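You operate a simulated robot arm through the tools that you are given. There is no shell and no other tool.

Carry out the task below with a simulated robot arm. There is one attempt and no reset: what you move stays moved.

JOB
Fill the rice jar to its line from the grey jug through the funnel and stopper it.
Fine: jug and funnel go back where they stood. Set down upright: grey jug.

Only the result counts: the job must be done as asked and must still hold three seconds after the hand-in. Knocking over, shifting, dropping, spilling or breaking anything else fails it. Lids that push on must go on centred and level and be pressed home; caps that screw on are set level and turned clockwise until they are tight.

ROBOT AND FRAMES
A 6-joint arm with a two-finger gripper, fixed in place. Base frame: the origin is on the floor under the middle of its stand, x ahead of it, y to its left, z up. Lengths are in mm, angles in rad, forces in N, time in s.
It reaches about 1572 mm from its shoulder. Its first joint turns from -2.897 to 2.897 rad. Payload 2.45 kg.
The tool frame sits at the grasp point between the pads (the TCP): z along the fingers, y along the line on which they close. The tips reach 20 mm beyond it. The gripper opens to 140 mm; its body begins 168 mm behind the TCP.
Orientation is that of the tool frame in the base frame, as a unit quaternion [x, y, z, w]. With the fingers straight down and closing along the base's y, the tool's x points along the base's -x, its y along +y and its z along -z.

CONTROLS
- The arm moves only by the tool nudge_tool. Its argument "targets" is a list that holds one entry, the list of rows, each a list of 7 numbers: the finger opening in mm, from 0 to 140, then the shift along the tool's x, y, z in mm, then the turn, a rotation vector about the tool's x, y, z in rad. In form: [[[fingers, x, y, z, rx, ry, rz], ...]]. A call has 1 to 20 rows; each row shifts and turns the commanded pose from where the row before left it, along the tool's axes as they then stand. Each row takes 0.2 s and may step no farther than 50 mm and 0.15 rad from the row before; otherwise, or with a gripper value out of range, the whole call is refused. Where a pose cannot be reached the arm comes as near as it can. A force on the tool above 40 N (or 10 N above the force at the start of the call, whichever is more), or a blocked arm, ends the call early, and 0.2 s more pass. The fingers move at their own pace (about 45 mm/s each) and stop on an object; they squeeze with about 22 N. The grip force told is the motor's: it shows also when the fingers shut on nothing. Time passes only in rows, and 0.2 s behind the last, so rows that do not move let the fingers close. The reply holds the time, the measured pose of the TCP, the force on the tool along the base axes, the opening and the grip force, in the units named above and with some noise, with the torque about the TCP (base axes, N m) and any sound that the robot's microphone picked up.
- Cameras (640 x 400 px; columns grow to the right, rows downward): "scene" is fixed at [399.4, 499.3, 1617.4]; the picture's right is [-0.50, -0.86, 0.00], its down [-0.64, 0.37, -0.68] and it looks along [0.58, -0.34, -0.74] (base axes); focal length 297 px, centre (320, 200). "wrist" rides on the gripper at [78, 11, -209] in the tool frame; the picture's right is [-0.14, 0.99, 0.00], its down [-0.92, -0.13, -0.37] and it looks along [-0.36, -0.05, 0.93] (tool axes); focal length 280 px, centre (320, 200).
- grab_frame(camera): a new picture of that camera. No time passes.
- pixel_to_xyz(camera, pixels): for up to 12 pixels [column, row] of the newest picture of that camera ("zoom" is the newest enlarged one), the place [x, y, z] in the base frame of the surface seen there, good to about 2 mm. No time passes.
- enlarge(camera, box): a new picture of the part [left, top, right, bottom] of that camera's present view, enlarged. No time passes.
- finish_job(): hands the job in; it is judged then, once.

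Open the gripper and draw the arm clear of the work before you hand the job in, unless the task says otherwise.

The tools are called after "Request:" as a command line: name --argument value ..., lists and objects as JSON in quotes. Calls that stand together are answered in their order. nudge_tool: Moves the arm, as the interface text tells. Its arguments: {"type":"object","properties":{"targets":{"type":"array","items":{"type":"array","items":{"type":"array","items":{"type":"number"}}}}},"required":["targets"]} The other tools are called the same way: grab_frame (camera) takes a picture; pixel_to_xyz (camera, pixels) gives the place of the surface under pixels of a picture; enlarge (camera, box) takes an enlarged picture of a part of a camera's view; finish_job () hands the job in.

At the start:

```text
clock: 0.0
ee_pos: [744.1, 53.1, 1236.9]
tcp_rot: [0.0, 1.0, 0.0, 0.0]
ft_force: [-0.4, 0.4, 0.5]
moment: [-0.01, -0.03, 0.01]
gripper_width: 139.9
finger_force: 0.1
```

scene: 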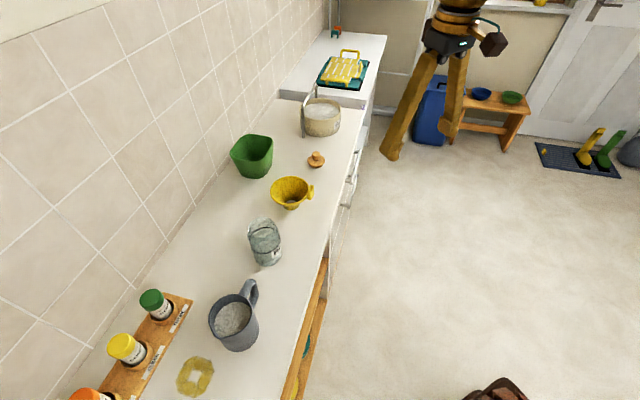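
wrist: 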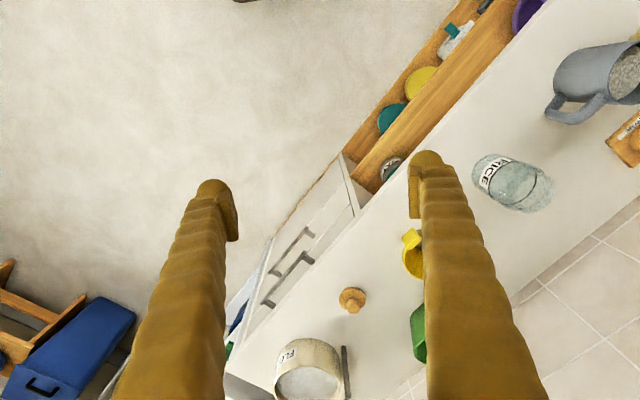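

I start by looking closely at the counter: the rice jar is near scene (265,242), the grey jug near (235,318), the funnel near (290,192), and the stopper near (316,160). I'll enlarge these areas.

Request:
enlarge --camera "scene" --box '[180, 130, 360, 250]'

Request:
enlarge --camera "scene" --box '[160, 200, 320, 300]'

Request:
enlarge --camera "scene" --box '[140, 260, 340, 400]'

```text
3.33 times, centred on (270, 190) of scene
```

zoom: 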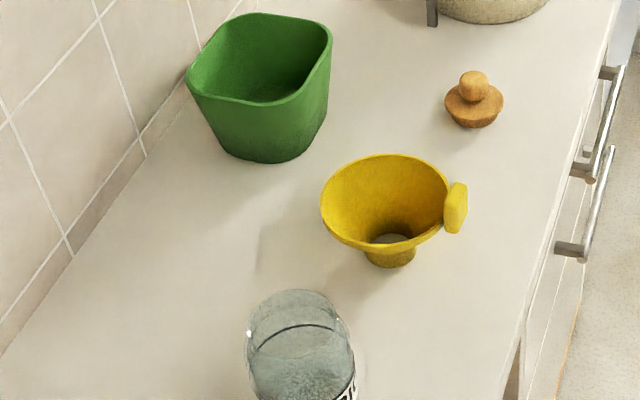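

```text
4.00 times, centred on (240, 250) of scene
```

zoom: 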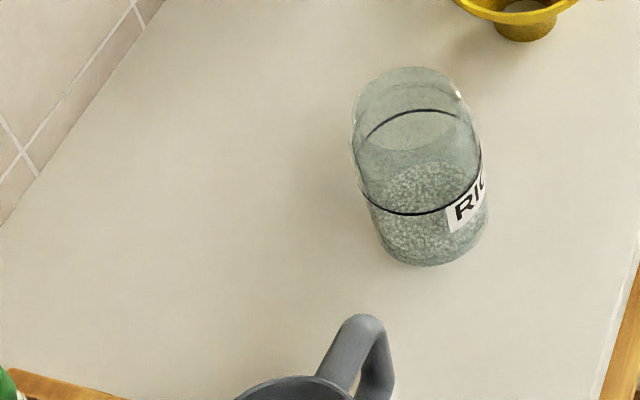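

```text
2.86 times, centred on (240, 330) of scene
```

zoom: 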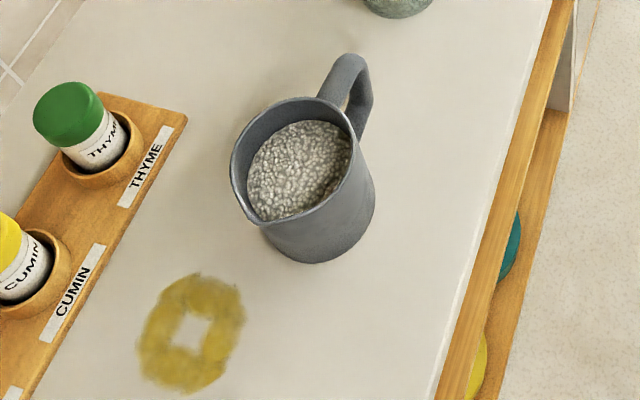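

The jug has its handle pointing toward the jar and the spout opposite it. I'll measure points on the counter, jar, jug, funnel and stopper.

Request:
pixel_to_xyz --camera "scene" --pixels '[[235, 318], [248, 286], [252, 295], [211, 318], [222, 335], [256, 310], [235, 349], [240, 345], [218, 305], [280, 320], [195, 378], [243, 292]]'

Request:
pixel_to_xyz --camera "scene" --pixels '[[249, 230], [262, 218], [278, 232], [268, 253], [260, 240], [266, 266], [248, 240], [281, 240], [265, 227], [263, 233], [225, 230], [300, 250]]'

Request:
pixel_to_xyz --camera "scene" --pixels '[[270, 188], [288, 176], [306, 187], [288, 200], [290, 197], [292, 208], [309, 188], [308, 195], [312, 187], [310, 183], [316, 153], [316, 160]]'

```text
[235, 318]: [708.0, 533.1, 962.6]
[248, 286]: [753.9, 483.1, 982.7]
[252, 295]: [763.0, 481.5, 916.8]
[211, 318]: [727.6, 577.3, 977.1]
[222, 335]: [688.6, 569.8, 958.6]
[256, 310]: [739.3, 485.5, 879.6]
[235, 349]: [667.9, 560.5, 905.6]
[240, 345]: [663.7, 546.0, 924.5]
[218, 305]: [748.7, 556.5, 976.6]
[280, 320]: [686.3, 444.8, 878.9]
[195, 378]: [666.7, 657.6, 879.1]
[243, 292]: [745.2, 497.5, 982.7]
```

```text
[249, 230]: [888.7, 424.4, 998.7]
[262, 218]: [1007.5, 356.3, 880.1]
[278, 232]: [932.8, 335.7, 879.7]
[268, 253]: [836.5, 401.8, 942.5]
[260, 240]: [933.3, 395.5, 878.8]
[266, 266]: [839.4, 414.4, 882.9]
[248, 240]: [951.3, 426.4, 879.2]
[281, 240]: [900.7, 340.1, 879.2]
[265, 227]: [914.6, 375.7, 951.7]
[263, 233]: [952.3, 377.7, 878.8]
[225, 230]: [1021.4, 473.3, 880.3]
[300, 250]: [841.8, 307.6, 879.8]
```

```text
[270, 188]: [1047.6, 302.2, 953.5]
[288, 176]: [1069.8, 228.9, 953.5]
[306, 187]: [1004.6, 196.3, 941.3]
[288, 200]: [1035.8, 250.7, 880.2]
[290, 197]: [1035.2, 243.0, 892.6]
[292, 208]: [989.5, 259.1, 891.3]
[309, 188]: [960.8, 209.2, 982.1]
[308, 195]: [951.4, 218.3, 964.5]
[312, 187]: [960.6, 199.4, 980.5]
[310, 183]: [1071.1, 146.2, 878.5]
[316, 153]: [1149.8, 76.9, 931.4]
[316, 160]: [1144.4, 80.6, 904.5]
```

Counter height is about z=880. I'll move the open hand over the work area, high enough to clear everything, to get closer wrist-camera views.

Request:
nudge_tool --targets '[[[140, -2.7, 46.2, 10, 0, 0, 0], [140, -2.7, 46.2, 10, 0, 0, 0], [140, -2.7, 46.2, 10, 0, 0, 0], [140, -2.7, 46.2, 10, 0, 0, 0], [140, -2.7, 46.2, 10, 0, 0, 0], [140, -2.7, 46.2, 10, 0, 0, 0]]]'

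Request:
grab_frame --camera "wrist"

Request:
grab_frame --camera "scene"

```text
clock: 1.4
ee_pos: [759.0, 332.6, 1177.0]
tcp_rot: [0.0, 1.0, 0.001, 0.001]
ft_force: [-0.5, 0.3, 0.3]
moment: [0.02, -0.06, -0.04]
gripper_width: 139.9
finger_force: 0.1
```

```text
taken
```

wrist: 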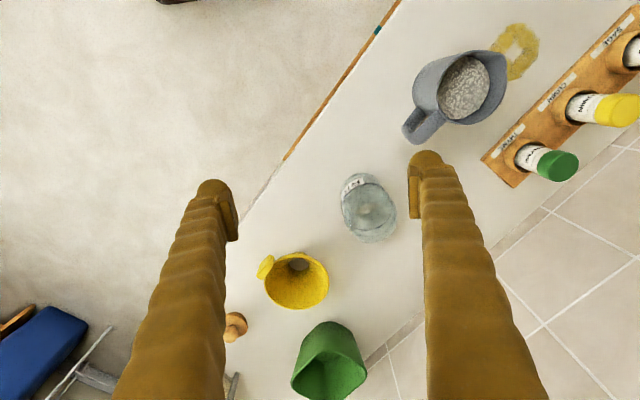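

```text
taken
```

scene: 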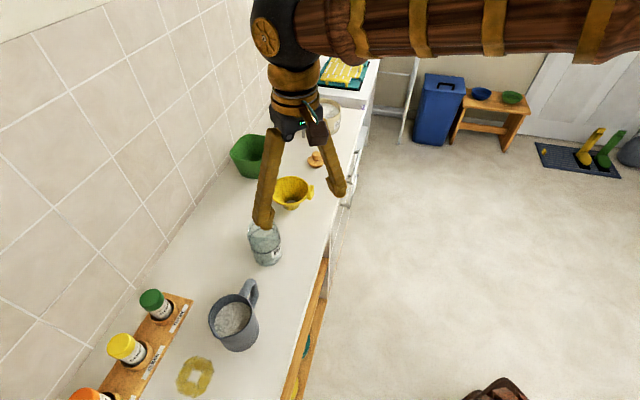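

The wrist view now shows jug (460,88), jar (368,210), funnel (297,280) and stopper (236,326). I'll enlarge each and measure.

Request:
enlarge --camera "wrist" --box '[320, 160, 416, 250]'

Request:
enlarge --camera "wrist" --box '[380, 20, 540, 160]'

Request:
enlarge --camera "wrist" --box '[210, 230, 350, 350]'

Request:
pixel_to_xyz --camera "wrist" --pixels '[[402, 0], [284, 160], [240, 228], [550, 210], [498, 255], [265, 267], [261, 268], [270, 262], [297, 254], [328, 280], [297, 310], [298, 266]]'

Request:
pixel_to_xyz --camera "wrist" --pixels '[[416, 130], [432, 112], [440, 115], [422, 70], [470, 52], [500, 66], [505, 80], [490, 115], [465, 122], [465, 88], [236, 318], [236, 330]]'

```text
4.44 times, centred on (368, 205) of wrist
```

zoom: 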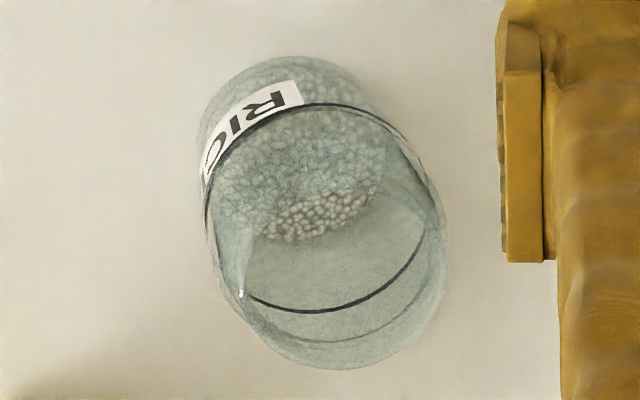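

```text
2.86 times, centred on (460, 90) of wrist
```

zoom: 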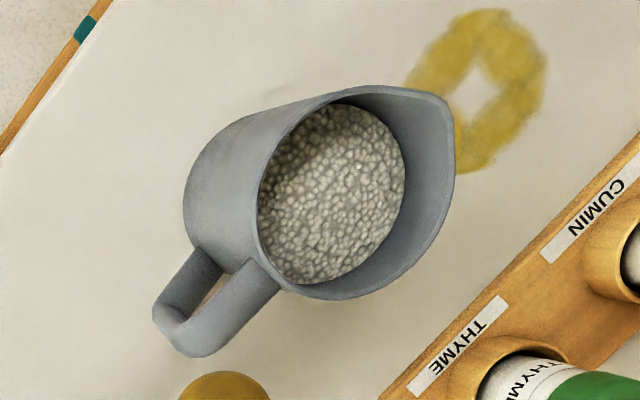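

```text
3.33 times, centred on (280, 290) of wrist
```

zoom: 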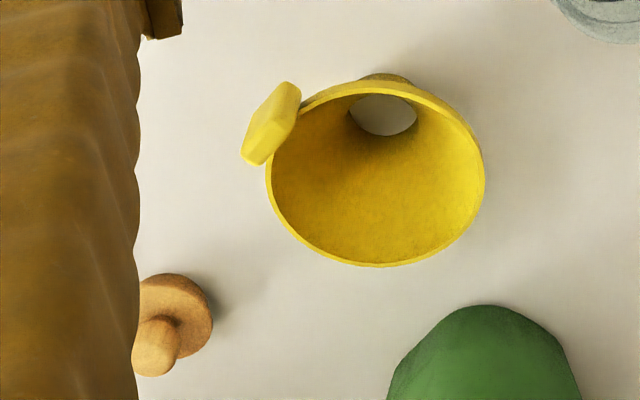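

```text
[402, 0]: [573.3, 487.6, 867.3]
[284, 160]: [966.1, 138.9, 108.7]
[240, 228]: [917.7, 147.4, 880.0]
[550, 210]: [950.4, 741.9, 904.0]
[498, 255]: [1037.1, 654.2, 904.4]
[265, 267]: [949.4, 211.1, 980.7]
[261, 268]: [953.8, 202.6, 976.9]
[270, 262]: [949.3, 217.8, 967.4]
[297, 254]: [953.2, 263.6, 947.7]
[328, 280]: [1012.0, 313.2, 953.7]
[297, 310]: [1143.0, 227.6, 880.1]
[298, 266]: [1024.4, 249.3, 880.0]
```

```text
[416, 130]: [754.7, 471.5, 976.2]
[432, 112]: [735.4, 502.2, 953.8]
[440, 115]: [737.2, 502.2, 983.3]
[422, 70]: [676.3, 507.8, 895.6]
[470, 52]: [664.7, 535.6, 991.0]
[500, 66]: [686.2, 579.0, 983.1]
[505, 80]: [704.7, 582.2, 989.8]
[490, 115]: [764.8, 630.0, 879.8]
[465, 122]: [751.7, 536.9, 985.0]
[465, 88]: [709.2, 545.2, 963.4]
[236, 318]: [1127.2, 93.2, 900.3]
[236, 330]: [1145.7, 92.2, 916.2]
```

Next I re-enlarge the jar in the wrist view and query points on its rim, line, label and rice.

Request:
enlarge --camera "wrist" --box '[320, 160, 416, 250]'

Request:
pixel_to_xyz --camera "zoom" --pixels '[[208, 190], [300, 104], [350, 108], [418, 155], [440, 220], [440, 250], [340, 310], [250, 300], [340, 364], [280, 350], [310, 220], [260, 180]]'

Request:
pixel_to_xyz --camera "zoom" --pixels '[[290, 95], [230, 140], [340, 70], [210, 110], [204, 180], [220, 270], [420, 290], [400, 320], [350, 200], [300, 60], [380, 100], [430, 200]]'

```text
4.44 times, centred on (368, 205) of wrist
```

zoom: 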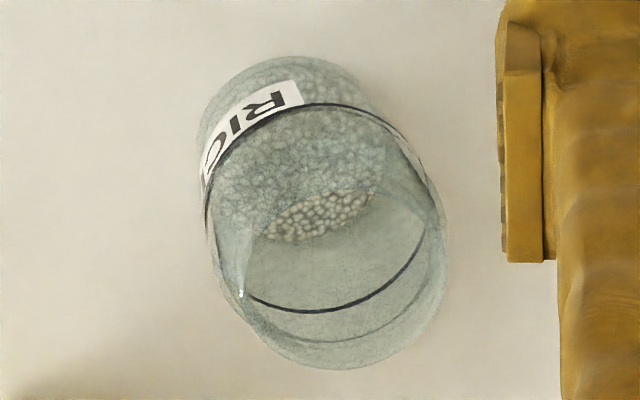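

```text
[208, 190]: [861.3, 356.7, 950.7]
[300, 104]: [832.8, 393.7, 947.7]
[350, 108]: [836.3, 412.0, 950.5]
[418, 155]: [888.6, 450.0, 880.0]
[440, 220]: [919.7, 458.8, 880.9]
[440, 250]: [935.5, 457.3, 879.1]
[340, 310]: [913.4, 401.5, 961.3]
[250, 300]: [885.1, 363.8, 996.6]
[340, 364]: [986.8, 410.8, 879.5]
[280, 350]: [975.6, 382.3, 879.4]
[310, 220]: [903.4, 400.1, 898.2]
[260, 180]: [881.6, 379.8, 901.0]
```

```text
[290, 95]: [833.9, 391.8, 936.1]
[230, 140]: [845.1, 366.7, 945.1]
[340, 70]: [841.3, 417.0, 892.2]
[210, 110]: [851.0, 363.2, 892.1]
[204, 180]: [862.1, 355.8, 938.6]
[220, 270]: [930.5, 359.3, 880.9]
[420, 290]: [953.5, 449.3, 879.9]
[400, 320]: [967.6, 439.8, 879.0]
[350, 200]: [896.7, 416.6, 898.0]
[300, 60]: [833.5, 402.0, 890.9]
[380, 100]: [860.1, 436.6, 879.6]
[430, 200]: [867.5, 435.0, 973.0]
```

Ring line sits at z≈950 and rice at z≈898; jar centre is about (873,396). I'll pitch the hand to look at the jar and jug from the side for accurate heights.

Request:
nudge_tool --targets '[[[140, 0, 0, 0, 0, -0.14, 0], [140, 0, 0, 0, 0, -0.14, 0], [140, 0, 0, 0, 0, -0.14, 0], [140, 0, 0, 0, 0, -0.14, 0], [140, 0, 0, 0, 0, -0.14, 0], [140, 5, 22.3, 25, 0, 0, 0], [140, 5, 22.3, 25, 0, 0, 0], [140, 5, 22.3, 25, 0, 0, 0]]]'

Request:
grab_frame --camera "wrist"

Request:
enlarge --camera "wrist" --box '[220, 120, 420, 280]'

```text
clock: 3.2
ee_pos: [795.7, 399.3, 1110.2]
tcp_rot: [0.0, 0.939, 0.001, 0.344]
ft_force: [-0.2, 0.3, 0.2]
moment: [0.0, 0.0, 0.01]
gripper_width: 140.1
finger_force: 0.0
```

```text
taken
```

wrist: 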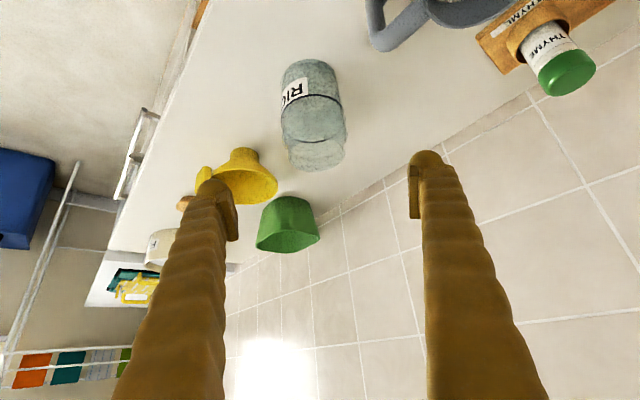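

```text
2.50 times, centred on (320, 200) of wrist
```

zoom: 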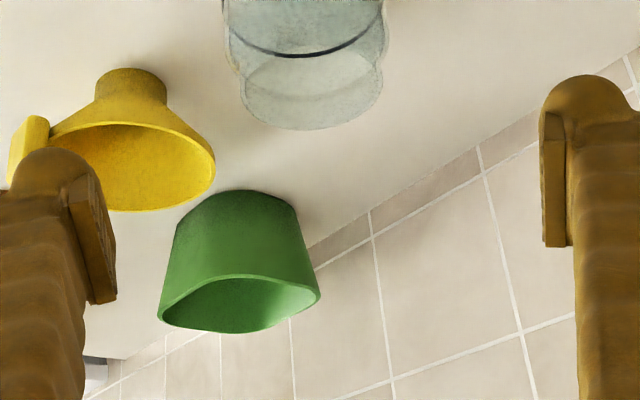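

The wrist picture is upside-down (image bottom is up). I enlarge the jar at (313,115) and the jug at top (440,20) and measure the neck.

Request:
enlarge --camera "wrist" --box '[250, 50, 378, 180]'

Request:
pixel_to_xyz --camera "zoom" --pixels '[[300, 140], [360, 150], [260, 160], [260, 250], [255, 270], [300, 350], [340, 330], [380, 290], [390, 250], [320, 280], [280, 280], [300, 100]]'

Request:
pixel_to_xyz --camera "wrist" --pixels '[[204, 175], [210, 168], [243, 150], [243, 157], [275, 190], [225, 170], [241, 200], [222, 176], [200, 181], [390, 30], [375, 20], [425, 10]]'

```text
3.08 times, centred on (314, 115) of wrist
```

zoom: 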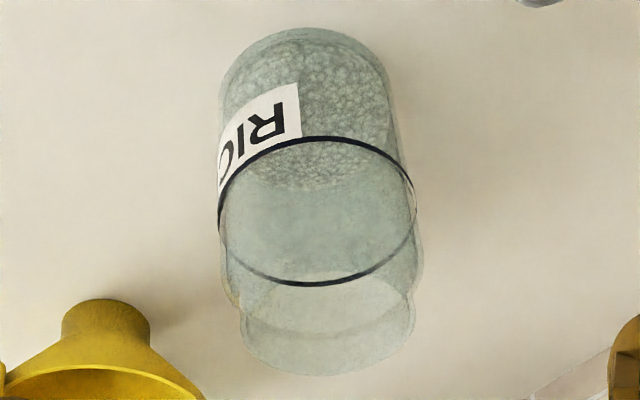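

```text
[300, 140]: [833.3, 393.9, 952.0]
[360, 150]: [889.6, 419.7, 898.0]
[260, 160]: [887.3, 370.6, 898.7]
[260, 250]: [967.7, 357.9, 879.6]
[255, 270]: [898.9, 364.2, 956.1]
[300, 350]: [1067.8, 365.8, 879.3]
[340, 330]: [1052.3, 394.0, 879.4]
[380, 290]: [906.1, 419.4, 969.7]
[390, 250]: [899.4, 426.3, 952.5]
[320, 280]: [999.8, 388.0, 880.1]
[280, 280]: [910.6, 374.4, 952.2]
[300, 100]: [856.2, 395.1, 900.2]
```

```text
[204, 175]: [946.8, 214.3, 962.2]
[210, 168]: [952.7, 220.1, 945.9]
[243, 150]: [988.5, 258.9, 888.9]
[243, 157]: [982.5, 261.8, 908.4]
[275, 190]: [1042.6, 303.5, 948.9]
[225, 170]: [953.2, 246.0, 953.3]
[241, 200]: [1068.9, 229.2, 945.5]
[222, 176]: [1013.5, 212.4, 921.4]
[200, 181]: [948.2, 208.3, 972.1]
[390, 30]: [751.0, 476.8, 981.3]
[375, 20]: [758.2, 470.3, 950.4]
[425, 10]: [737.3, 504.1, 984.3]
```

Jar rim is about z≈1003–1008 with the line at z≈951. The funnel (rim z≈953, centre ≈(1015,252)) has a thin vertical tab near (956,205). I'll level the hand, yaw so the fingers close radially on that tab, and hover over it for a close look.

Request:
nudge_tool --targets '[[[140, 0, 0, 0, 0, 0.14, 0], [140, 0, 0, 0, 0, 0.14, 0], [140, 0, 0, 0, 0, 0.14, 0], [140, 0, 0, 0, 0, 0.14, 0], [140, 0, 0, 0, 0, 0.14, 0], [140, 0, 0, 0, 0, 0, 0.146], [140, 0, 0, 0, 0, 0, 0.146], [140, 0, 0, 0, 0, 0, 0.146], [140, 0, 0, 0, 0, 0, 0.146], [140, 0, 0, 0, 0, 0, 0.146], [140, 0, 0, 0, 0, 0, 0.146], [140, -42.2, 0, 3, 0, 0, 0], [140, -42.2, 0, 3, 0, 0, 0], [140, -42.2, 0, 3, 0, 0, 0], [140, -42.2, 0, 3, 0, 0, 0], [140, -42.2, 0, 3, 0, 0, 0], [140, -42.2, 0, 3, 0, 0, 0]]]'

Request:
grab_frame --camera "wrist"

Request:
enlarge --camera "wrist" --box '[240, 140, 420, 260]'

```text
clock: 6.8
ee_pos: [960.6, 203.0, 1093.6]
tcp_rot: [0.424, 0.905, 0.001, 0.0]
ft_force: [-0.1, -0.9, 0.4]
moment: [0.0, -0.04, -0.03]
gripper_width: 139.9
finger_force: 0.1
```

```text
taken
```

wrist: 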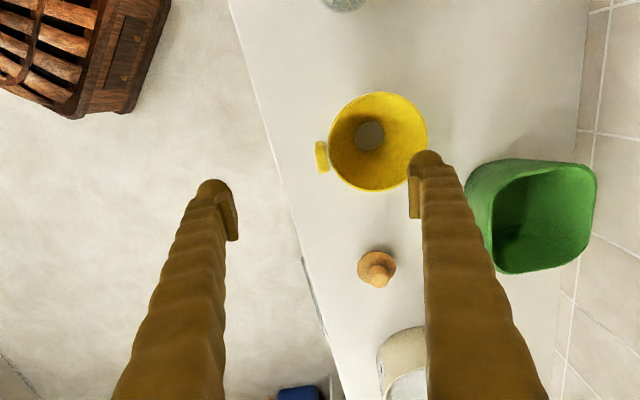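

```text
3.33 times, centred on (330, 200) of wrist
```

zoom: 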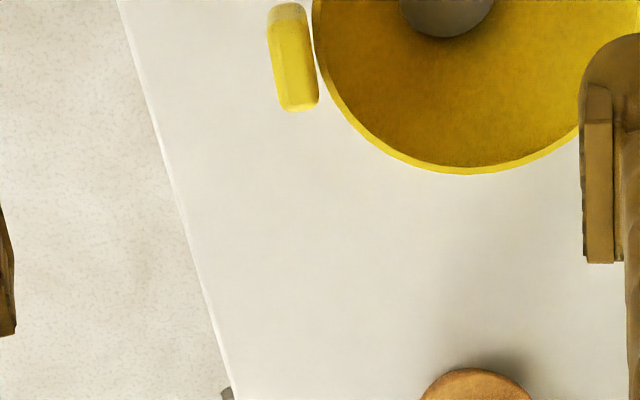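

The funnel and tab are clear now: tab at (322,156), funnel hole at (369,136). I enlarge and measure the tab top corners, rim and neck.

Request:
enlarge --camera "wrist" --box '[300, 85, 440, 200]'

Request:
pixel_to_xyz --camera "wrist" --pixels '[[318, 144], [326, 144], [320, 156], [322, 168], [328, 168], [328, 93], [378, 94], [425, 140], [378, 190], [340, 110], [344, 178], [369, 136]]'

Request:
pixel_to_xyz --camera "wrist" --pixels '[[410, 108], [424, 125], [355, 97], [330, 150], [335, 120], [408, 178], [376, 268], [376, 256], [362, 270], [392, 268], [375, 284], [320, 150]]'

```text
3.48 times, centred on (370, 142) of wrist
```

zoom: 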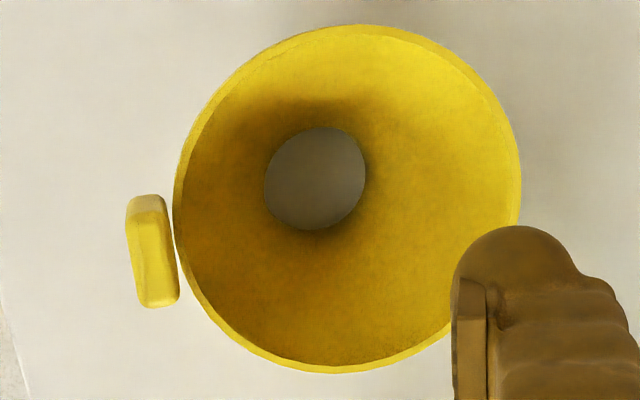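

```text
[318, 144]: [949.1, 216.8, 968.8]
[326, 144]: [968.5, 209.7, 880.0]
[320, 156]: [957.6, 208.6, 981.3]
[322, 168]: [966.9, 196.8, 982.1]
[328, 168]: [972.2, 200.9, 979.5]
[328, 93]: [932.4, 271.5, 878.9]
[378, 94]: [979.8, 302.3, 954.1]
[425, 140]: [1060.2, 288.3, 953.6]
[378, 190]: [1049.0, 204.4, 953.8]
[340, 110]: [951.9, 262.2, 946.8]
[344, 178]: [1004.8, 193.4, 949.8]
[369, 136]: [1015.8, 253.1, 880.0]
```

```text
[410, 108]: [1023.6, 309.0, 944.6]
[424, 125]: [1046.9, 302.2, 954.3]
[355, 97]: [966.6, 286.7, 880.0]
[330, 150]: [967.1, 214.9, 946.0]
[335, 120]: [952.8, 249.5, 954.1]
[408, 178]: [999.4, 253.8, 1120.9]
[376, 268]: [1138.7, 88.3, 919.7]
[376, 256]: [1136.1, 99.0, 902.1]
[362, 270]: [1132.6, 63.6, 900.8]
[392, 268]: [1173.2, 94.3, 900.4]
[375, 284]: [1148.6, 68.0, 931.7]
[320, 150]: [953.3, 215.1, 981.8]
```

The tab top centre is about (961,208,982), plate ~11 mm thick radially and ~33 mm wide. I'll descend with the fingers half open to just above it and look again.

Request:
nudge_tool --targets '[[[80, 1.8, 1.7, 35, 0, 0, 0], [60, 1.8, 1.7, 36, 0, 0, 0], [60, 0, 0, 0, 0, 0, 0], [60, 0, 0, 0, 0, 0, 0]]]'

Request:
grab_frame --camera "wrist"

Request:
enlarge --camera "wrist" --box '[250, 110, 410, 230]'

```text
clock: 7.8
ee_pos: [961.3, 208.8, 1021.8]
tcp_rot: [0.424, 0.906, 0.001, -0.001]
ft_force: [0.0, 0.2, 0.0]
moment: [0.01, 0.0, -0.01]
gripper_width: 60.1
finger_force: 0.2
```

```text
taken
```

wrist: 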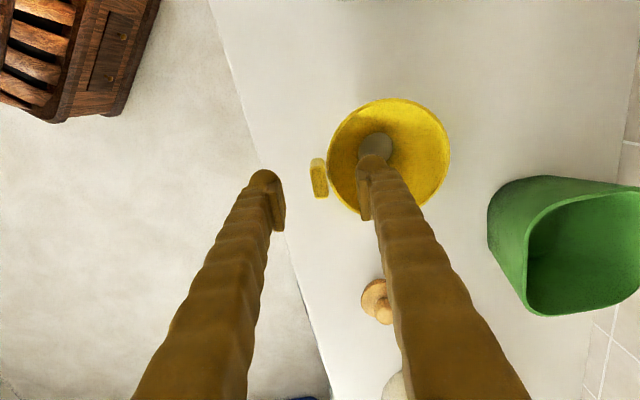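

```text
3.33 times, centred on (330, 170) of wrist
```

zoom: 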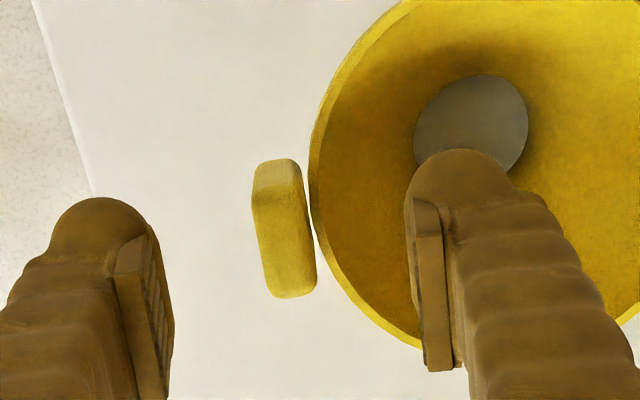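

The tab at (319,178) is centred under the TCP and aligned with the pads. I descend to z≈977 (tips ~4 mm above the funnel rim) and close.

Request:
nudge_tool --targets '[[[60, 0, 0, 22, 0, 0, 0], [60, 0, 0, 22, 0, 0, 0], [60, 0, 0, 0, 0, 0, 0], [0, 0, 0, 0, 0, 0, 0], [0, 0, 0, 0, 0, 0, 0], [0, 0, 0, 0, 0, 0, 0], [0, 0, 0, 0, 0, 0, 0], [0, 0, 0, 0, 0, 0, 0]]]'

Request:
grab_frame --camera "wrist"

Request:
grab_frame --camera "scene"

```text
clock: 9.6
ee_pos: [960.8, 209.5, 976.2]
tcp_rot: [0.424, 0.906, 0.002, 0.0]
ft_force: [-0.2, -1.6, -0.3]
moment: [-0.04, -0.01, -0.01]
gripper_width: 13.9
finger_force: 21.5
```

```text
taken
```

wrist: 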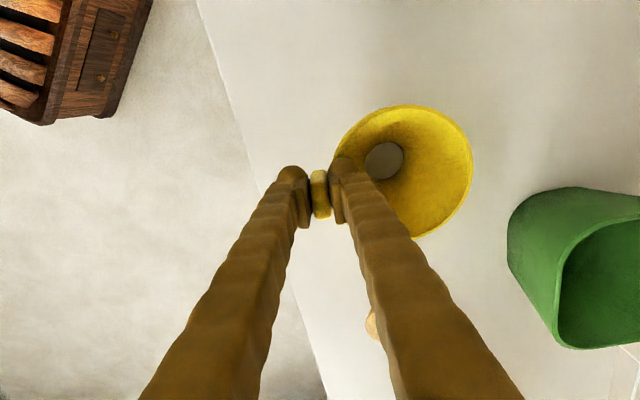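

```text
taken
```

scene: 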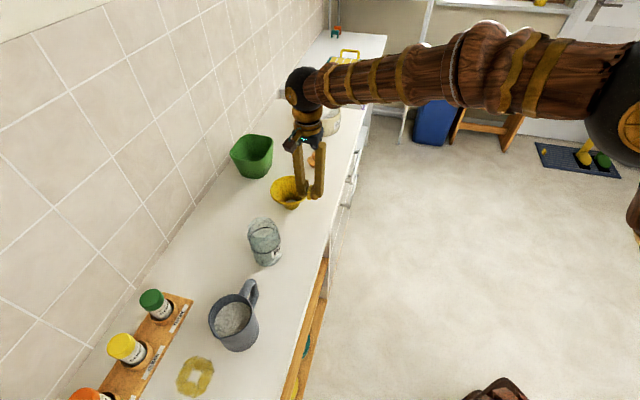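

The tab is gripped (13.9 mm). I record the rim and hole positions now so I know the funnel centre relative to the TCP, for both placing and returning.

Request:
pixel_to_xyz --camera "wrist" --pixels '[[384, 161], [405, 107], [440, 115], [464, 140], [470, 165], [462, 195], [440, 225], [415, 236], [370, 118], [350, 135], [455, 128], [467, 185]]'

Request:
enlarge --camera "wrist" --box '[320, 90, 480, 240]'

```text
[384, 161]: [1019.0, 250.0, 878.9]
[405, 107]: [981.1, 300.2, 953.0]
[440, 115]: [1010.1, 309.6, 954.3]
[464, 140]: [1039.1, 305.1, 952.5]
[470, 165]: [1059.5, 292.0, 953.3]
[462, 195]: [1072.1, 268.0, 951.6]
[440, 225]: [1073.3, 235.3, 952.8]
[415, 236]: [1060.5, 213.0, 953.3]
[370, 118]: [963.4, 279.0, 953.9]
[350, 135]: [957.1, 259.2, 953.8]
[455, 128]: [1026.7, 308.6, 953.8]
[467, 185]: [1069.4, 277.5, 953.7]
```

```text
2.67 times, centred on (400, 165) of wrist
```

zoom: 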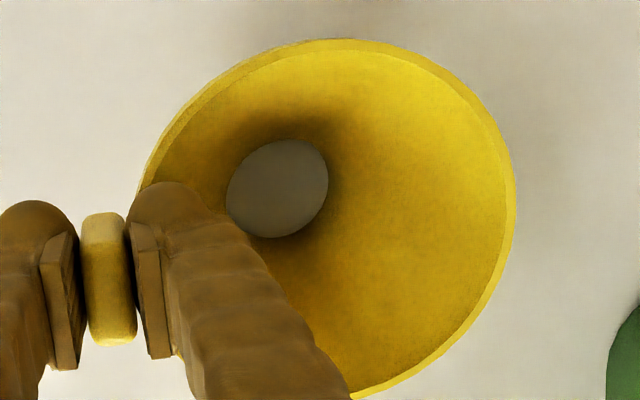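

Funnel centre fits to (1015.9,251.1), radius 59.2, i.e. TCP + (55.1, 41.6). I lift straight up 60 mm slowly and check it stays level.

Request:
nudge_tool --targets '[[[0, 0, 0, -5, 0, 0, 0], [0, 0, 0, -15, 0, 0, 0], [0, 0, 0, -20, 0, 0, 0], [0, 0, 0, -20, 0, 0, 0], [0, 0, 0, 0, 0, 0, 0]]]'

Request:
grab_frame --camera "wrist"

Request:
enlarge --camera "scene" --box '[230, 130, 350, 220]'

Request:
pixel_to_xyz --camera "wrist" --pixels '[[405, 107], [440, 115], [464, 140], [470, 165], [462, 195], [440, 225], [415, 236], [370, 118], [350, 135], [455, 128]]'

```text
clock: 10.8
ee_pos: [959.9, 210.2, 1038.6]
tcp_rot: [0.425, 0.905, 0.001, 0.0]
ft_force: [-0.4, 0.7, -0.9]
moment: [-0.05, 0.1, -0.01]
gripper_width: 14.0
finger_force: 22.0
```

```text
taken
```

wrist: 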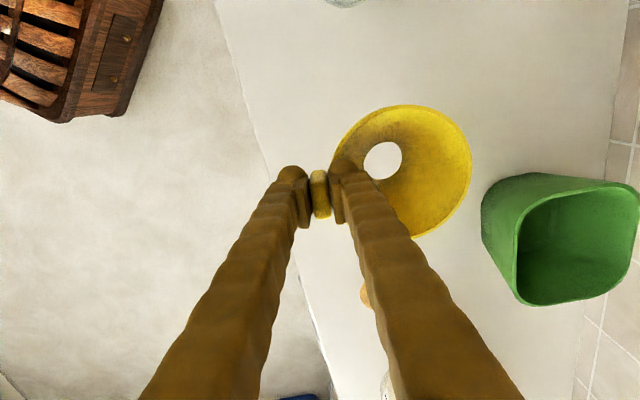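

```text
4.44 times, centred on (290, 175) of scene
```

zoom: 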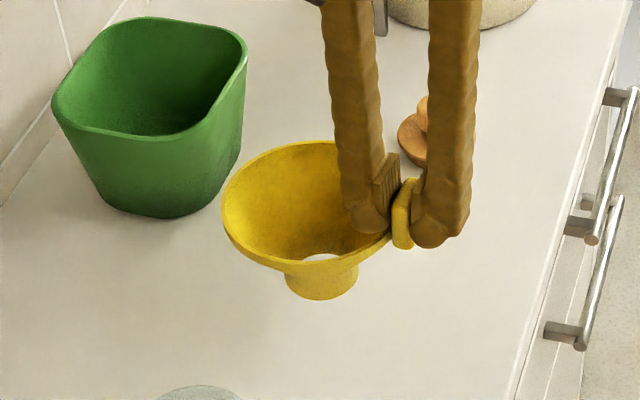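

```text
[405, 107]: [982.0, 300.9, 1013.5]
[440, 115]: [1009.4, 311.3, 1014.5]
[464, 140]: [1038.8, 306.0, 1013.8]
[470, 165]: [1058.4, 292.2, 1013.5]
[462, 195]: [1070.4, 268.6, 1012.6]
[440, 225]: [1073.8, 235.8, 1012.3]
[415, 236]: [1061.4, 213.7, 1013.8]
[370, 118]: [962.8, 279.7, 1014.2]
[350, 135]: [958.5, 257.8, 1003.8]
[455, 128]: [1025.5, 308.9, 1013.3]
```

The funnel stays level (rim z 1012–1014 all around). I lift another 100 mm and translate it over the jar at (873.8,395.6).

Request:
nudge_tool --targets '[[[0, 0, 0, -33, 0, 0, 0], [0, 0, 0, -33, 0, 0, 0], [0, 0, 0, -34, 0, 0, 0], [0, 28.9, -2.39, 0, 0, 0, 0], [0, 28.9, -2.39, 0, 0, 0, 0], [0, 28.9, -2.39, 0, 0, 0, 0], [0, 28.9, -2.39, 0, 0, 0, 0], [0, 28.9, -2.39, 0, 0, 0, 0], [0, 28.9, -2.39, 0, 0, 0, 0], [0, 28.6, -2.36, 0, 0, 0, 0], [0, 0, 0, 0, 0, 0, 0], [0, 0, 0, 0, 0, 0, 0]]]'

Request:
grab_frame --camera "wrist"

Request:
grab_frame --camera "scene"

Request:
enlarge --camera "scene" --box '[200, 180, 320, 280]'

```text
clock: 13.4
ee_pos: [816.1, 353.4, 1138.6]
tcp_rot: [0.424, 0.906, 0.001, 0.001]
ft_force: [1.1, -0.1, -2.0]
moment: [-0.03, 0.06, 0.01]
gripper_width: 13.7
finger_force: 22.3
```

```text
taken
```

wrist: 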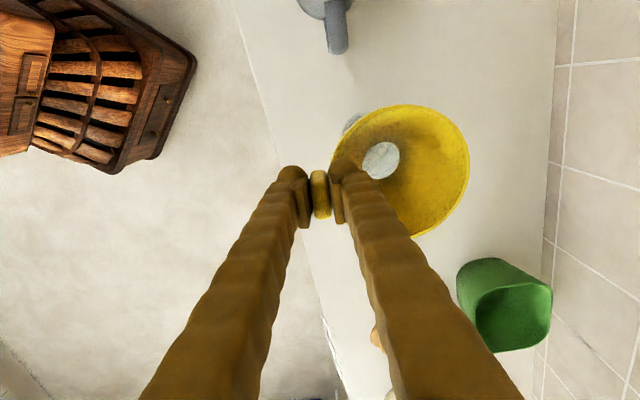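

```text
taken
```

scene: 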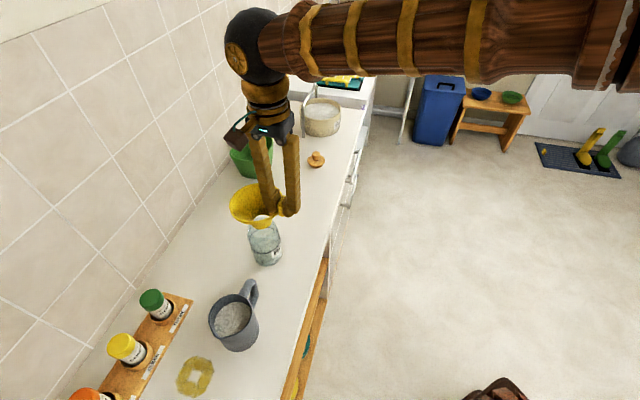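

```text
4.00 times, centred on (260, 230) of scene
```

zoom: 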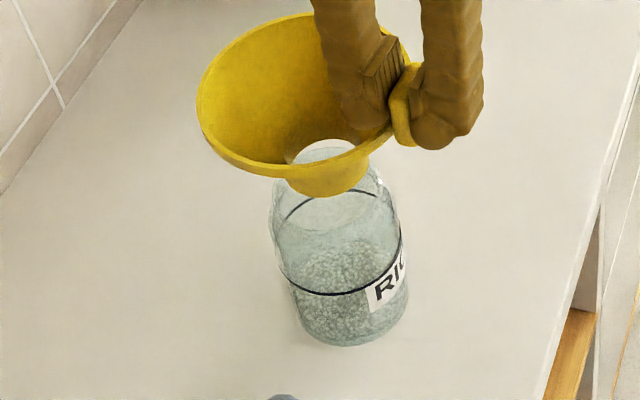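

I check alignment carefully: I'll measure the funnel rim from both cameras and enlarge the neck/jar-mouth area.

Request:
enlarge --camera "scene" --box '[235, 200, 300, 270]'

Request:
pixel_to_xyz --camera "wrist" --pixels '[[405, 107], [440, 116], [462, 140], [468, 165], [460, 195], [440, 223], [415, 235], [370, 118], [351, 135], [453, 128]]'

Request:
pixel_to_xyz --camera "scene" --pixels '[[231, 205], [240, 191], [255, 184], [236, 217], [245, 222], [252, 224], [260, 228], [265, 227], [270, 224], [255, 227], [234, 213], [250, 223]]'

```text
5.71 times, centred on (268, 235) of scene
```

zoom: 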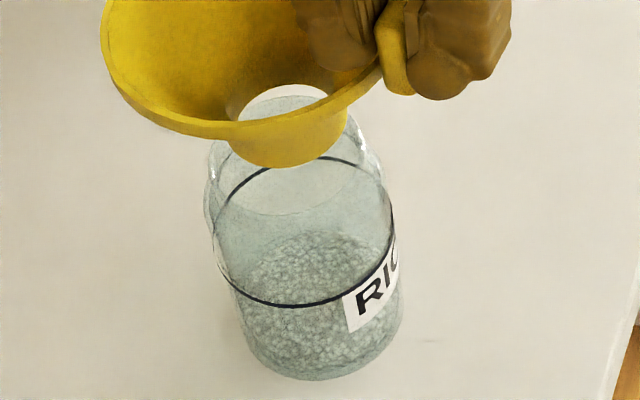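

```text
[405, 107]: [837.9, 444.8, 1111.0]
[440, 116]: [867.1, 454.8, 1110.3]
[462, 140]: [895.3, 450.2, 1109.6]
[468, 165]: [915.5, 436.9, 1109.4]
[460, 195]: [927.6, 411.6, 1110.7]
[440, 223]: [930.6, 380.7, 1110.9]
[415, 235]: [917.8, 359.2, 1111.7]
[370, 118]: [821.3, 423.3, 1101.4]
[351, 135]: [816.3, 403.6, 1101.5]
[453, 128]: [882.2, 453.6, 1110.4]
```

```text
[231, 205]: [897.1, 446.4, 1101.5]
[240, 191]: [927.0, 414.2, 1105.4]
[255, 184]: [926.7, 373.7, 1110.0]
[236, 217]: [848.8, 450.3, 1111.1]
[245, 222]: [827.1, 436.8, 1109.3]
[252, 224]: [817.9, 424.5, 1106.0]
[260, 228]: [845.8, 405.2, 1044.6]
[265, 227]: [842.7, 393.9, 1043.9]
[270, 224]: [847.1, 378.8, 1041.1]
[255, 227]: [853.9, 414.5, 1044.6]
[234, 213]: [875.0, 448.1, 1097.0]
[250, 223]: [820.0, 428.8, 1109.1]
```

The jar ring centre agrees with (873.8,395.6); the neck bottom appears a few mm off. I zoom in more on the neck and the jar's mouth to quantify.

Request:
enlarge --camera "scene" --box '[242, 205, 290, 235]'

Request:
pixel_to_xyz --camera "scene" --pixels '[[254, 224], [257, 227], [259, 228], [262, 228], [266, 227], [268, 226], [271, 222], [272, 220], [253, 222], [256, 217], [262, 215], [268, 218]]'

```text
13.33 times, centred on (266, 220) of scene
```

zoom: 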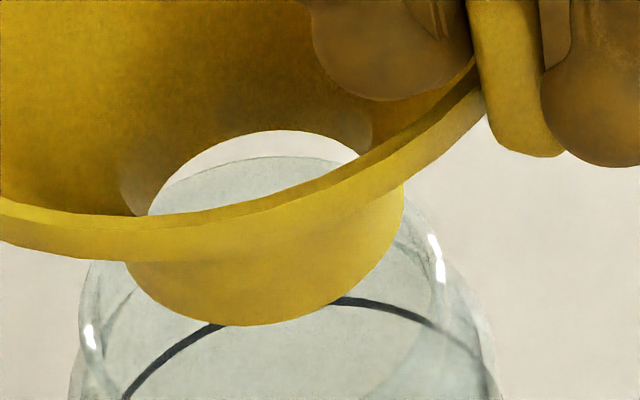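

```text
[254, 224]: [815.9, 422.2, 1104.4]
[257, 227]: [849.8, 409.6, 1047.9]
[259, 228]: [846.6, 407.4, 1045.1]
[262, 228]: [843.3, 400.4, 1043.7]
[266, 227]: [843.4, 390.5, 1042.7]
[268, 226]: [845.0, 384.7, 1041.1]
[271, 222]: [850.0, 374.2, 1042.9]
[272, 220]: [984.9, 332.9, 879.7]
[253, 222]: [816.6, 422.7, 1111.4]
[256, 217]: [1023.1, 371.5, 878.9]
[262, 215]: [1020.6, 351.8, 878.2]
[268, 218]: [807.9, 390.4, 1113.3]
```

In the 13x zoom, the neck centre is at ≈(264,211) while the jar axis at that height should be ≈(238,205): the neck is ~4 mm off toward the tab side. I shift +4.7 mm along tool y, descend 24 mm, and re-check.

Request:
nudge_tool --targets '[[[0, 0.3, 4.7, 0, 0, 0, 0], [0, 0, 0, 12, 0, 0, 0], [0, 0, 0, 12, 0, 0, 0], [0, 0, 0, 0, 0, 0, 0], [0, 0, 0, 0, 0, 0, 0]]]'

Request:
enlarge --camera "scene" --box '[240, 210, 288, 240]'

Request:
pixel_to_xyz --camera "zoom" --pixels '[[160, 310], [200, 325], [240, 330], [280, 325], [320, 310], [360, 285], [250, 300], [300, 290]]'

```text
clock: 14.6
ee_pos: [820.2, 356.2, 1115.2]
tcp_rot: [0.423, 0.906, 0.001, 0.001]
ft_force: [0.0, 0.2, -2.5]
moment: [-0.01, 0.07, 0.0]
gripper_width: 13.7
finger_force: 22.1
```

```text
13.33 times, centred on (264, 225) of scene
```

zoom: 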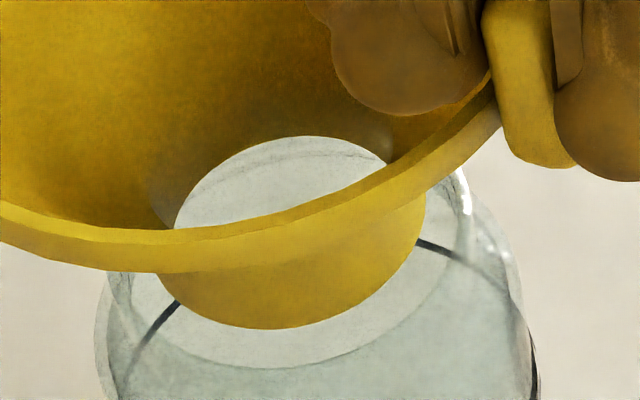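

```text
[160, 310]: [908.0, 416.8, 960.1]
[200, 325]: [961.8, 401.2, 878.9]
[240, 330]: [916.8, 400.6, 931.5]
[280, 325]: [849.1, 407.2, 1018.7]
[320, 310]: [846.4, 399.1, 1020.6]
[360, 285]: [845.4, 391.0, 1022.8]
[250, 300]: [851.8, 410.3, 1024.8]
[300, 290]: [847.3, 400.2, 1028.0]
```

Neck xyz fit now gives (873.2,395.0), close to the jar's (873.8,395.6). I query the jar's rim edge visible at (270,367) in the zoom to confirm its height and centre.

Request:
pixel_to_xyz --camera "zoom" --pixels '[[270, 366], [220, 360], [350, 342], [410, 300], [440, 275], [130, 310], [112, 300], [470, 210], [460, 180], [170, 345], [320, 355], [120, 280]]'

Request:
grab_frame --camera "wrist"

Request:
enlarge --camera "wrist" --box '[330, 100, 430, 180]'

```text
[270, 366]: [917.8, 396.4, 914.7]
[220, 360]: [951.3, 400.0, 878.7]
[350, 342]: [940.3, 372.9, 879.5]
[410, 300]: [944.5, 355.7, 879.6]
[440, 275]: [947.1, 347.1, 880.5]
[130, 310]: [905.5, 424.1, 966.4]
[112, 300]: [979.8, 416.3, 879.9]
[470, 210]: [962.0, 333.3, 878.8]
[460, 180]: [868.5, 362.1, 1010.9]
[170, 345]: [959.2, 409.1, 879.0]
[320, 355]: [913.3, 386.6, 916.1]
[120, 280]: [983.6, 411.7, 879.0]
```

```text
taken
```

wrist: 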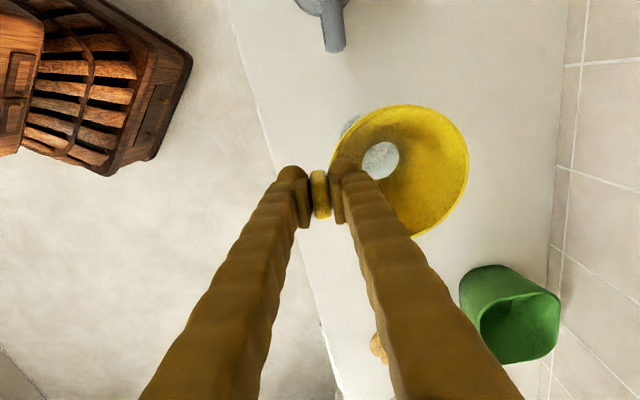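

```text
5.00 times, centred on (380, 140) of wrist
```

zoom: 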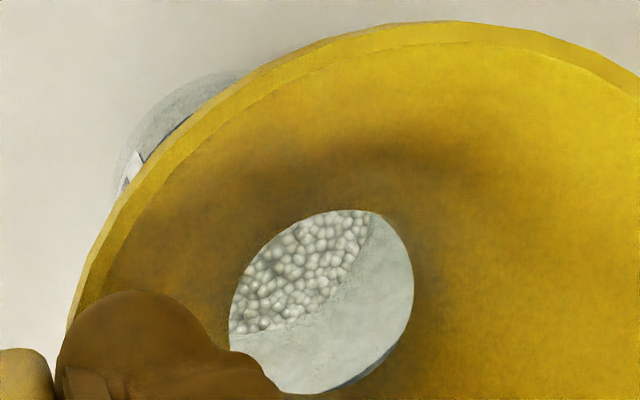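

Rim point at z≈1011 with radius ~34 confirmed; neck bottom is ≈1017. I descend slowly in small steps so that any contact shows in the force.

Request:
nudge_tool --targets '[[[0, 0.2, 0.8, 0, 0, 0, 0], [0, 0, 0, 3, 0, 0, 0], [0, 0, 0, 3, 0, 0, 0], [0, 0, 0, 3, 0, 0, 0], [0, 0, 0, 3, 0, 0, 0], [0, 0, 0, 0, 0, 0, 0]]]'

Request:
enlarge --camera "scene" --box '[240, 210, 288, 240]'

```text
clock: 16.0
ee_pos: [820.5, 358.5, 1101.9]
tcp_rot: [0.425, 0.905, 0.0, 0.001]
ft_force: [0.3, 0.4, -2.3]
moment: [-0.01, 0.05, 0.0]
gripper_width: 13.9
finger_force: 22.2
```

```text
13.33 times, centred on (264, 225) of scene
```

zoom: 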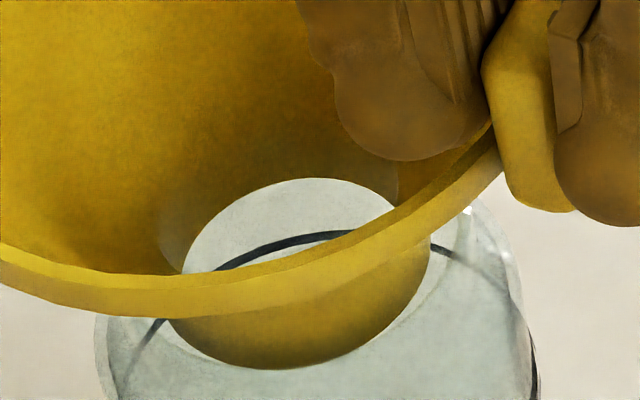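

No contact force, neck entering the mouth. I continue down in small steps.

Request:
nudge_tool --targets '[[[0, 0, 0, 3, 0, 0, 0], [0, 0, 0, 3, 0, 0, 0], [0, 0, 0, 3, 0, 0, 0], [0, 0, 0, 2, 0, 0, 0], [0, 0, 0, 0, 0, 0, 0]]]'

Request:
enlarge --camera "scene" --box '[230, 190, 310, 270]'

```text
clock: 17.2
ee_pos: [820.3, 357.3, 1090.8]
tcp_rot: [0.425, 0.905, 0.001, 0.0]
ft_force: [0.2, 0.4, -1.7]
moment: [-0.05, 0.07, -0.01]
gripper_width: 13.9
finger_force: 21.8
```

```text
5.00 times, centred on (270, 230) of scene
```

zoom: 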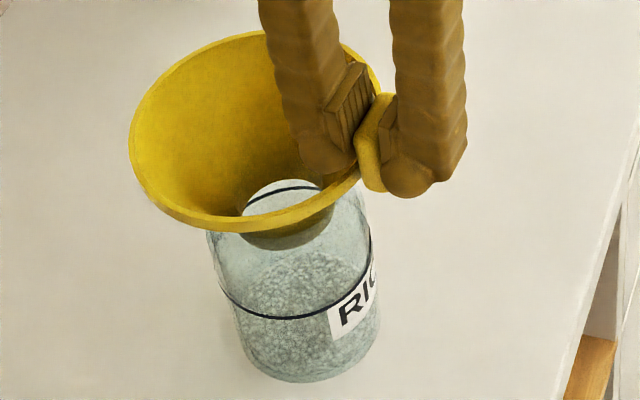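

The neck is inside the mouth (seen through the glass). I continue in 2 mm steps until the cone seats on the rim.

Request:
nudge_tool --targets '[[[0, 0, 0, 2, 0, 0, 0], [0, 0, 0, 2, 0, 0, 0], [0, 0, 0, 2, 0, 0, 0], [0, 0, 0, 0, 0, 0, 0]]]'

Request:
enlarge --camera "scene" --box '[230, 190, 310, 270]'

```text
clock: 18.2
ee_pos: [822.0, 357.9, 1083.7]
tcp_rot: [0.424, 0.906, 0.001, 0.0]
ft_force: [-0.7, -1.9, 1.4]
moment: [-0.02, -0.05, -0.05]
gripper_width: 14.1
finger_force: 21.6
```

```text
5.00 times, centred on (270, 230) of scene
```

zoom: 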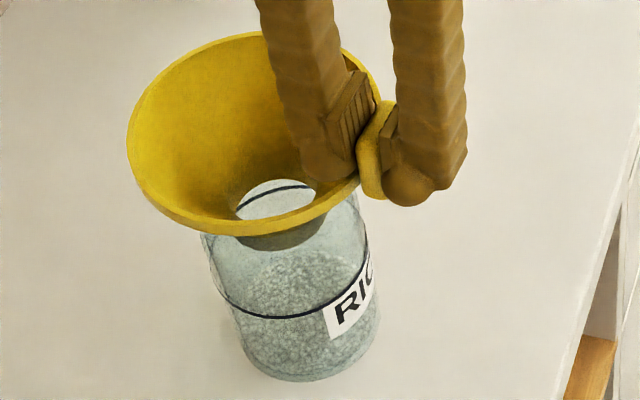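

Contact: vertical force went from −2 to +1.4 N with a little side force. I check whether the jar has moved before going any further.

Request:
enlarge --camera "scene" --box '[235, 225, 295, 275]'

Request:
pixel_to_xyz --camera "scene" --pixels '[[265, 253], [260, 252], [255, 250], [270, 252], [266, 265], [258, 262], [280, 250], [275, 260], [281, 245], [250, 245]]'

```text
8.00 times, centred on (265, 250) of scene
```

zoom: 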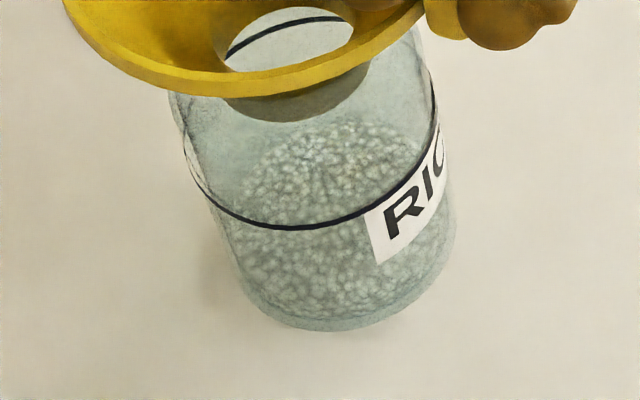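

```text
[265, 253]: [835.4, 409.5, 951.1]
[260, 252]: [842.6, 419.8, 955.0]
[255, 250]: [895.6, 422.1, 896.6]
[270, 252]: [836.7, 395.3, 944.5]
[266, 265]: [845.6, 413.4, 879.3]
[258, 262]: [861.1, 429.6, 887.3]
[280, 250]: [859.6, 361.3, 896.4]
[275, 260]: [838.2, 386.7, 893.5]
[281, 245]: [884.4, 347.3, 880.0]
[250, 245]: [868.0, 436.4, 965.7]
```

The jar appears nudged ~1 px to the left (label corner 273.75→272.5), so the funnel is pushing it in +y. I raise 6 mm to relieve it and compare the jar's place again.

Request:
nudge_tool --targets '[[[0, 0, 0, -3, 0, 0, 0], [0, 0, 0, -3, 0, 0, 0], [0, 0, 0, 0, 0, 0, 0]]]'

Request:
enlarge --camera "scene" --box '[235, 225, 295, 275]'

```text
clock: 19.0
ee_pos: [820.4, 357.7, 1090.0]
tcp_rot: [0.424, 0.906, 0.001, 0.0]
ft_force: [0.1, -0.8, -1.2]
moment: [-0.08, 0.07, 0.01]
gripper_width: 13.8
finger_force: 21.7
```

```text
8.00 times, centred on (265, 250) of scene
```

zoom: 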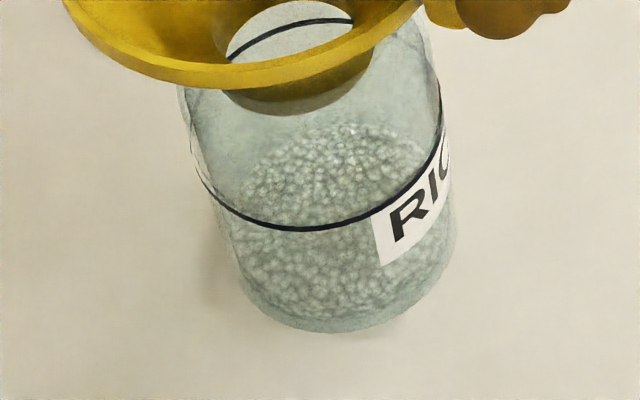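

Raising let the jar lean back upright. I shift the funnel 3.5 mm back along −tool y and look at the result with the same zoom as the very first jar picture.

Request:
nudge_tool --targets '[[[0, 0, -1.8, 0, 0, 0, 0], [0, 0, -1.7, 0, 0, 0, 0], [0, 0, 0, 0, 0, 0, 0]]]'

Request:
enlarge --camera "scene" --box '[160, 200, 320, 300]'

Request:
enlarge --camera "scene" --box '[235, 225, 295, 275]'

```text
clock: 19.8
ee_pos: [818.2, 354.6, 1091.0]
tcp_rot: [0.424, 0.906, 0.001, 0.001]
ft_force: [1.2, 0.3, 0.5]
moment: [-0.01, 0.02, -0.01]
gripper_width: 13.8
finger_force: 21.8
```

```text
4.00 times, centred on (240, 250) of scene
```

zoom: 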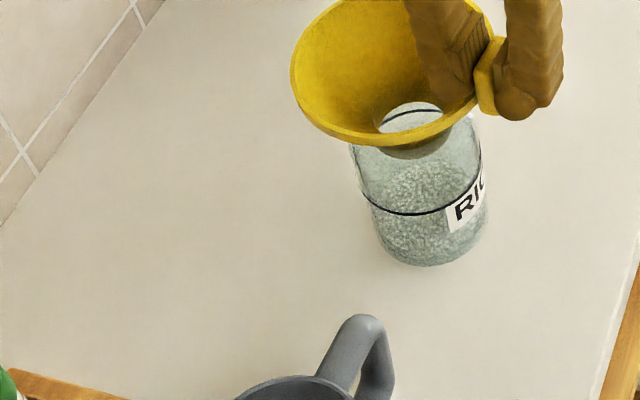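

```text
8.00 times, centred on (265, 250) of scene
```

zoom: 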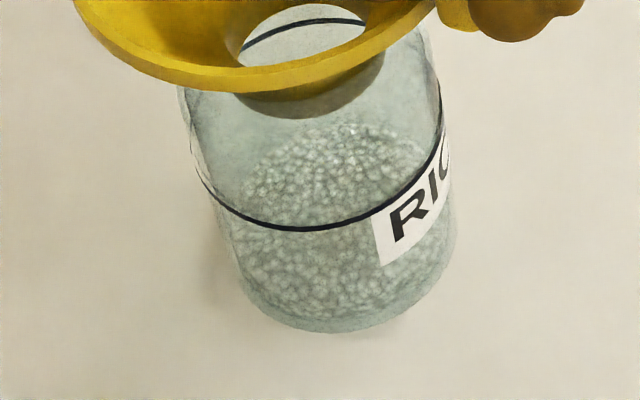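

The jar is exactly where it began (label corner and base match the first picture). Forces suggest touching one side before and the other now, so I go to the middle (+1.7 mm) and lower 4 mm in 1 mm steps.

Request:
nudge_tool --targets '[[[0, 0, 1.7, 0, 0, 0, 0], [0, 0, 0, 1, 0, 0, 0], [0, 0, 0, 1, 0, 0, 0], [0, 0, 0, 1, 0, 0, 0], [0, 0, 0, 1, 0, 0, 0], [0, 0, 0, 0, 0, 0, 0]]]'

Request:
enlarge --camera "scene" --box '[235, 225, 295, 275]'

```text
clock: 21.2
ee_pos: [819.8, 356.1, 1086.0]
tcp_rot: [0.424, 0.906, 0.001, 0.001]
ft_force: [-1.3, -1.1, 2.8]
moment: [0.08, 0.01, -0.01]
gripper_width: 14.0
finger_force: 22.3
```

```text
8.00 times, centred on (265, 250) of scene
```

zoom: 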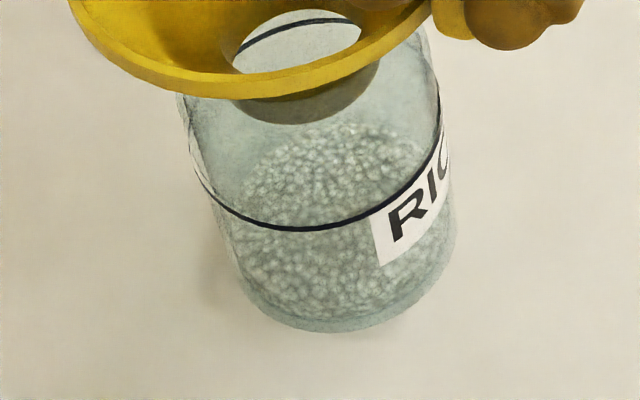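

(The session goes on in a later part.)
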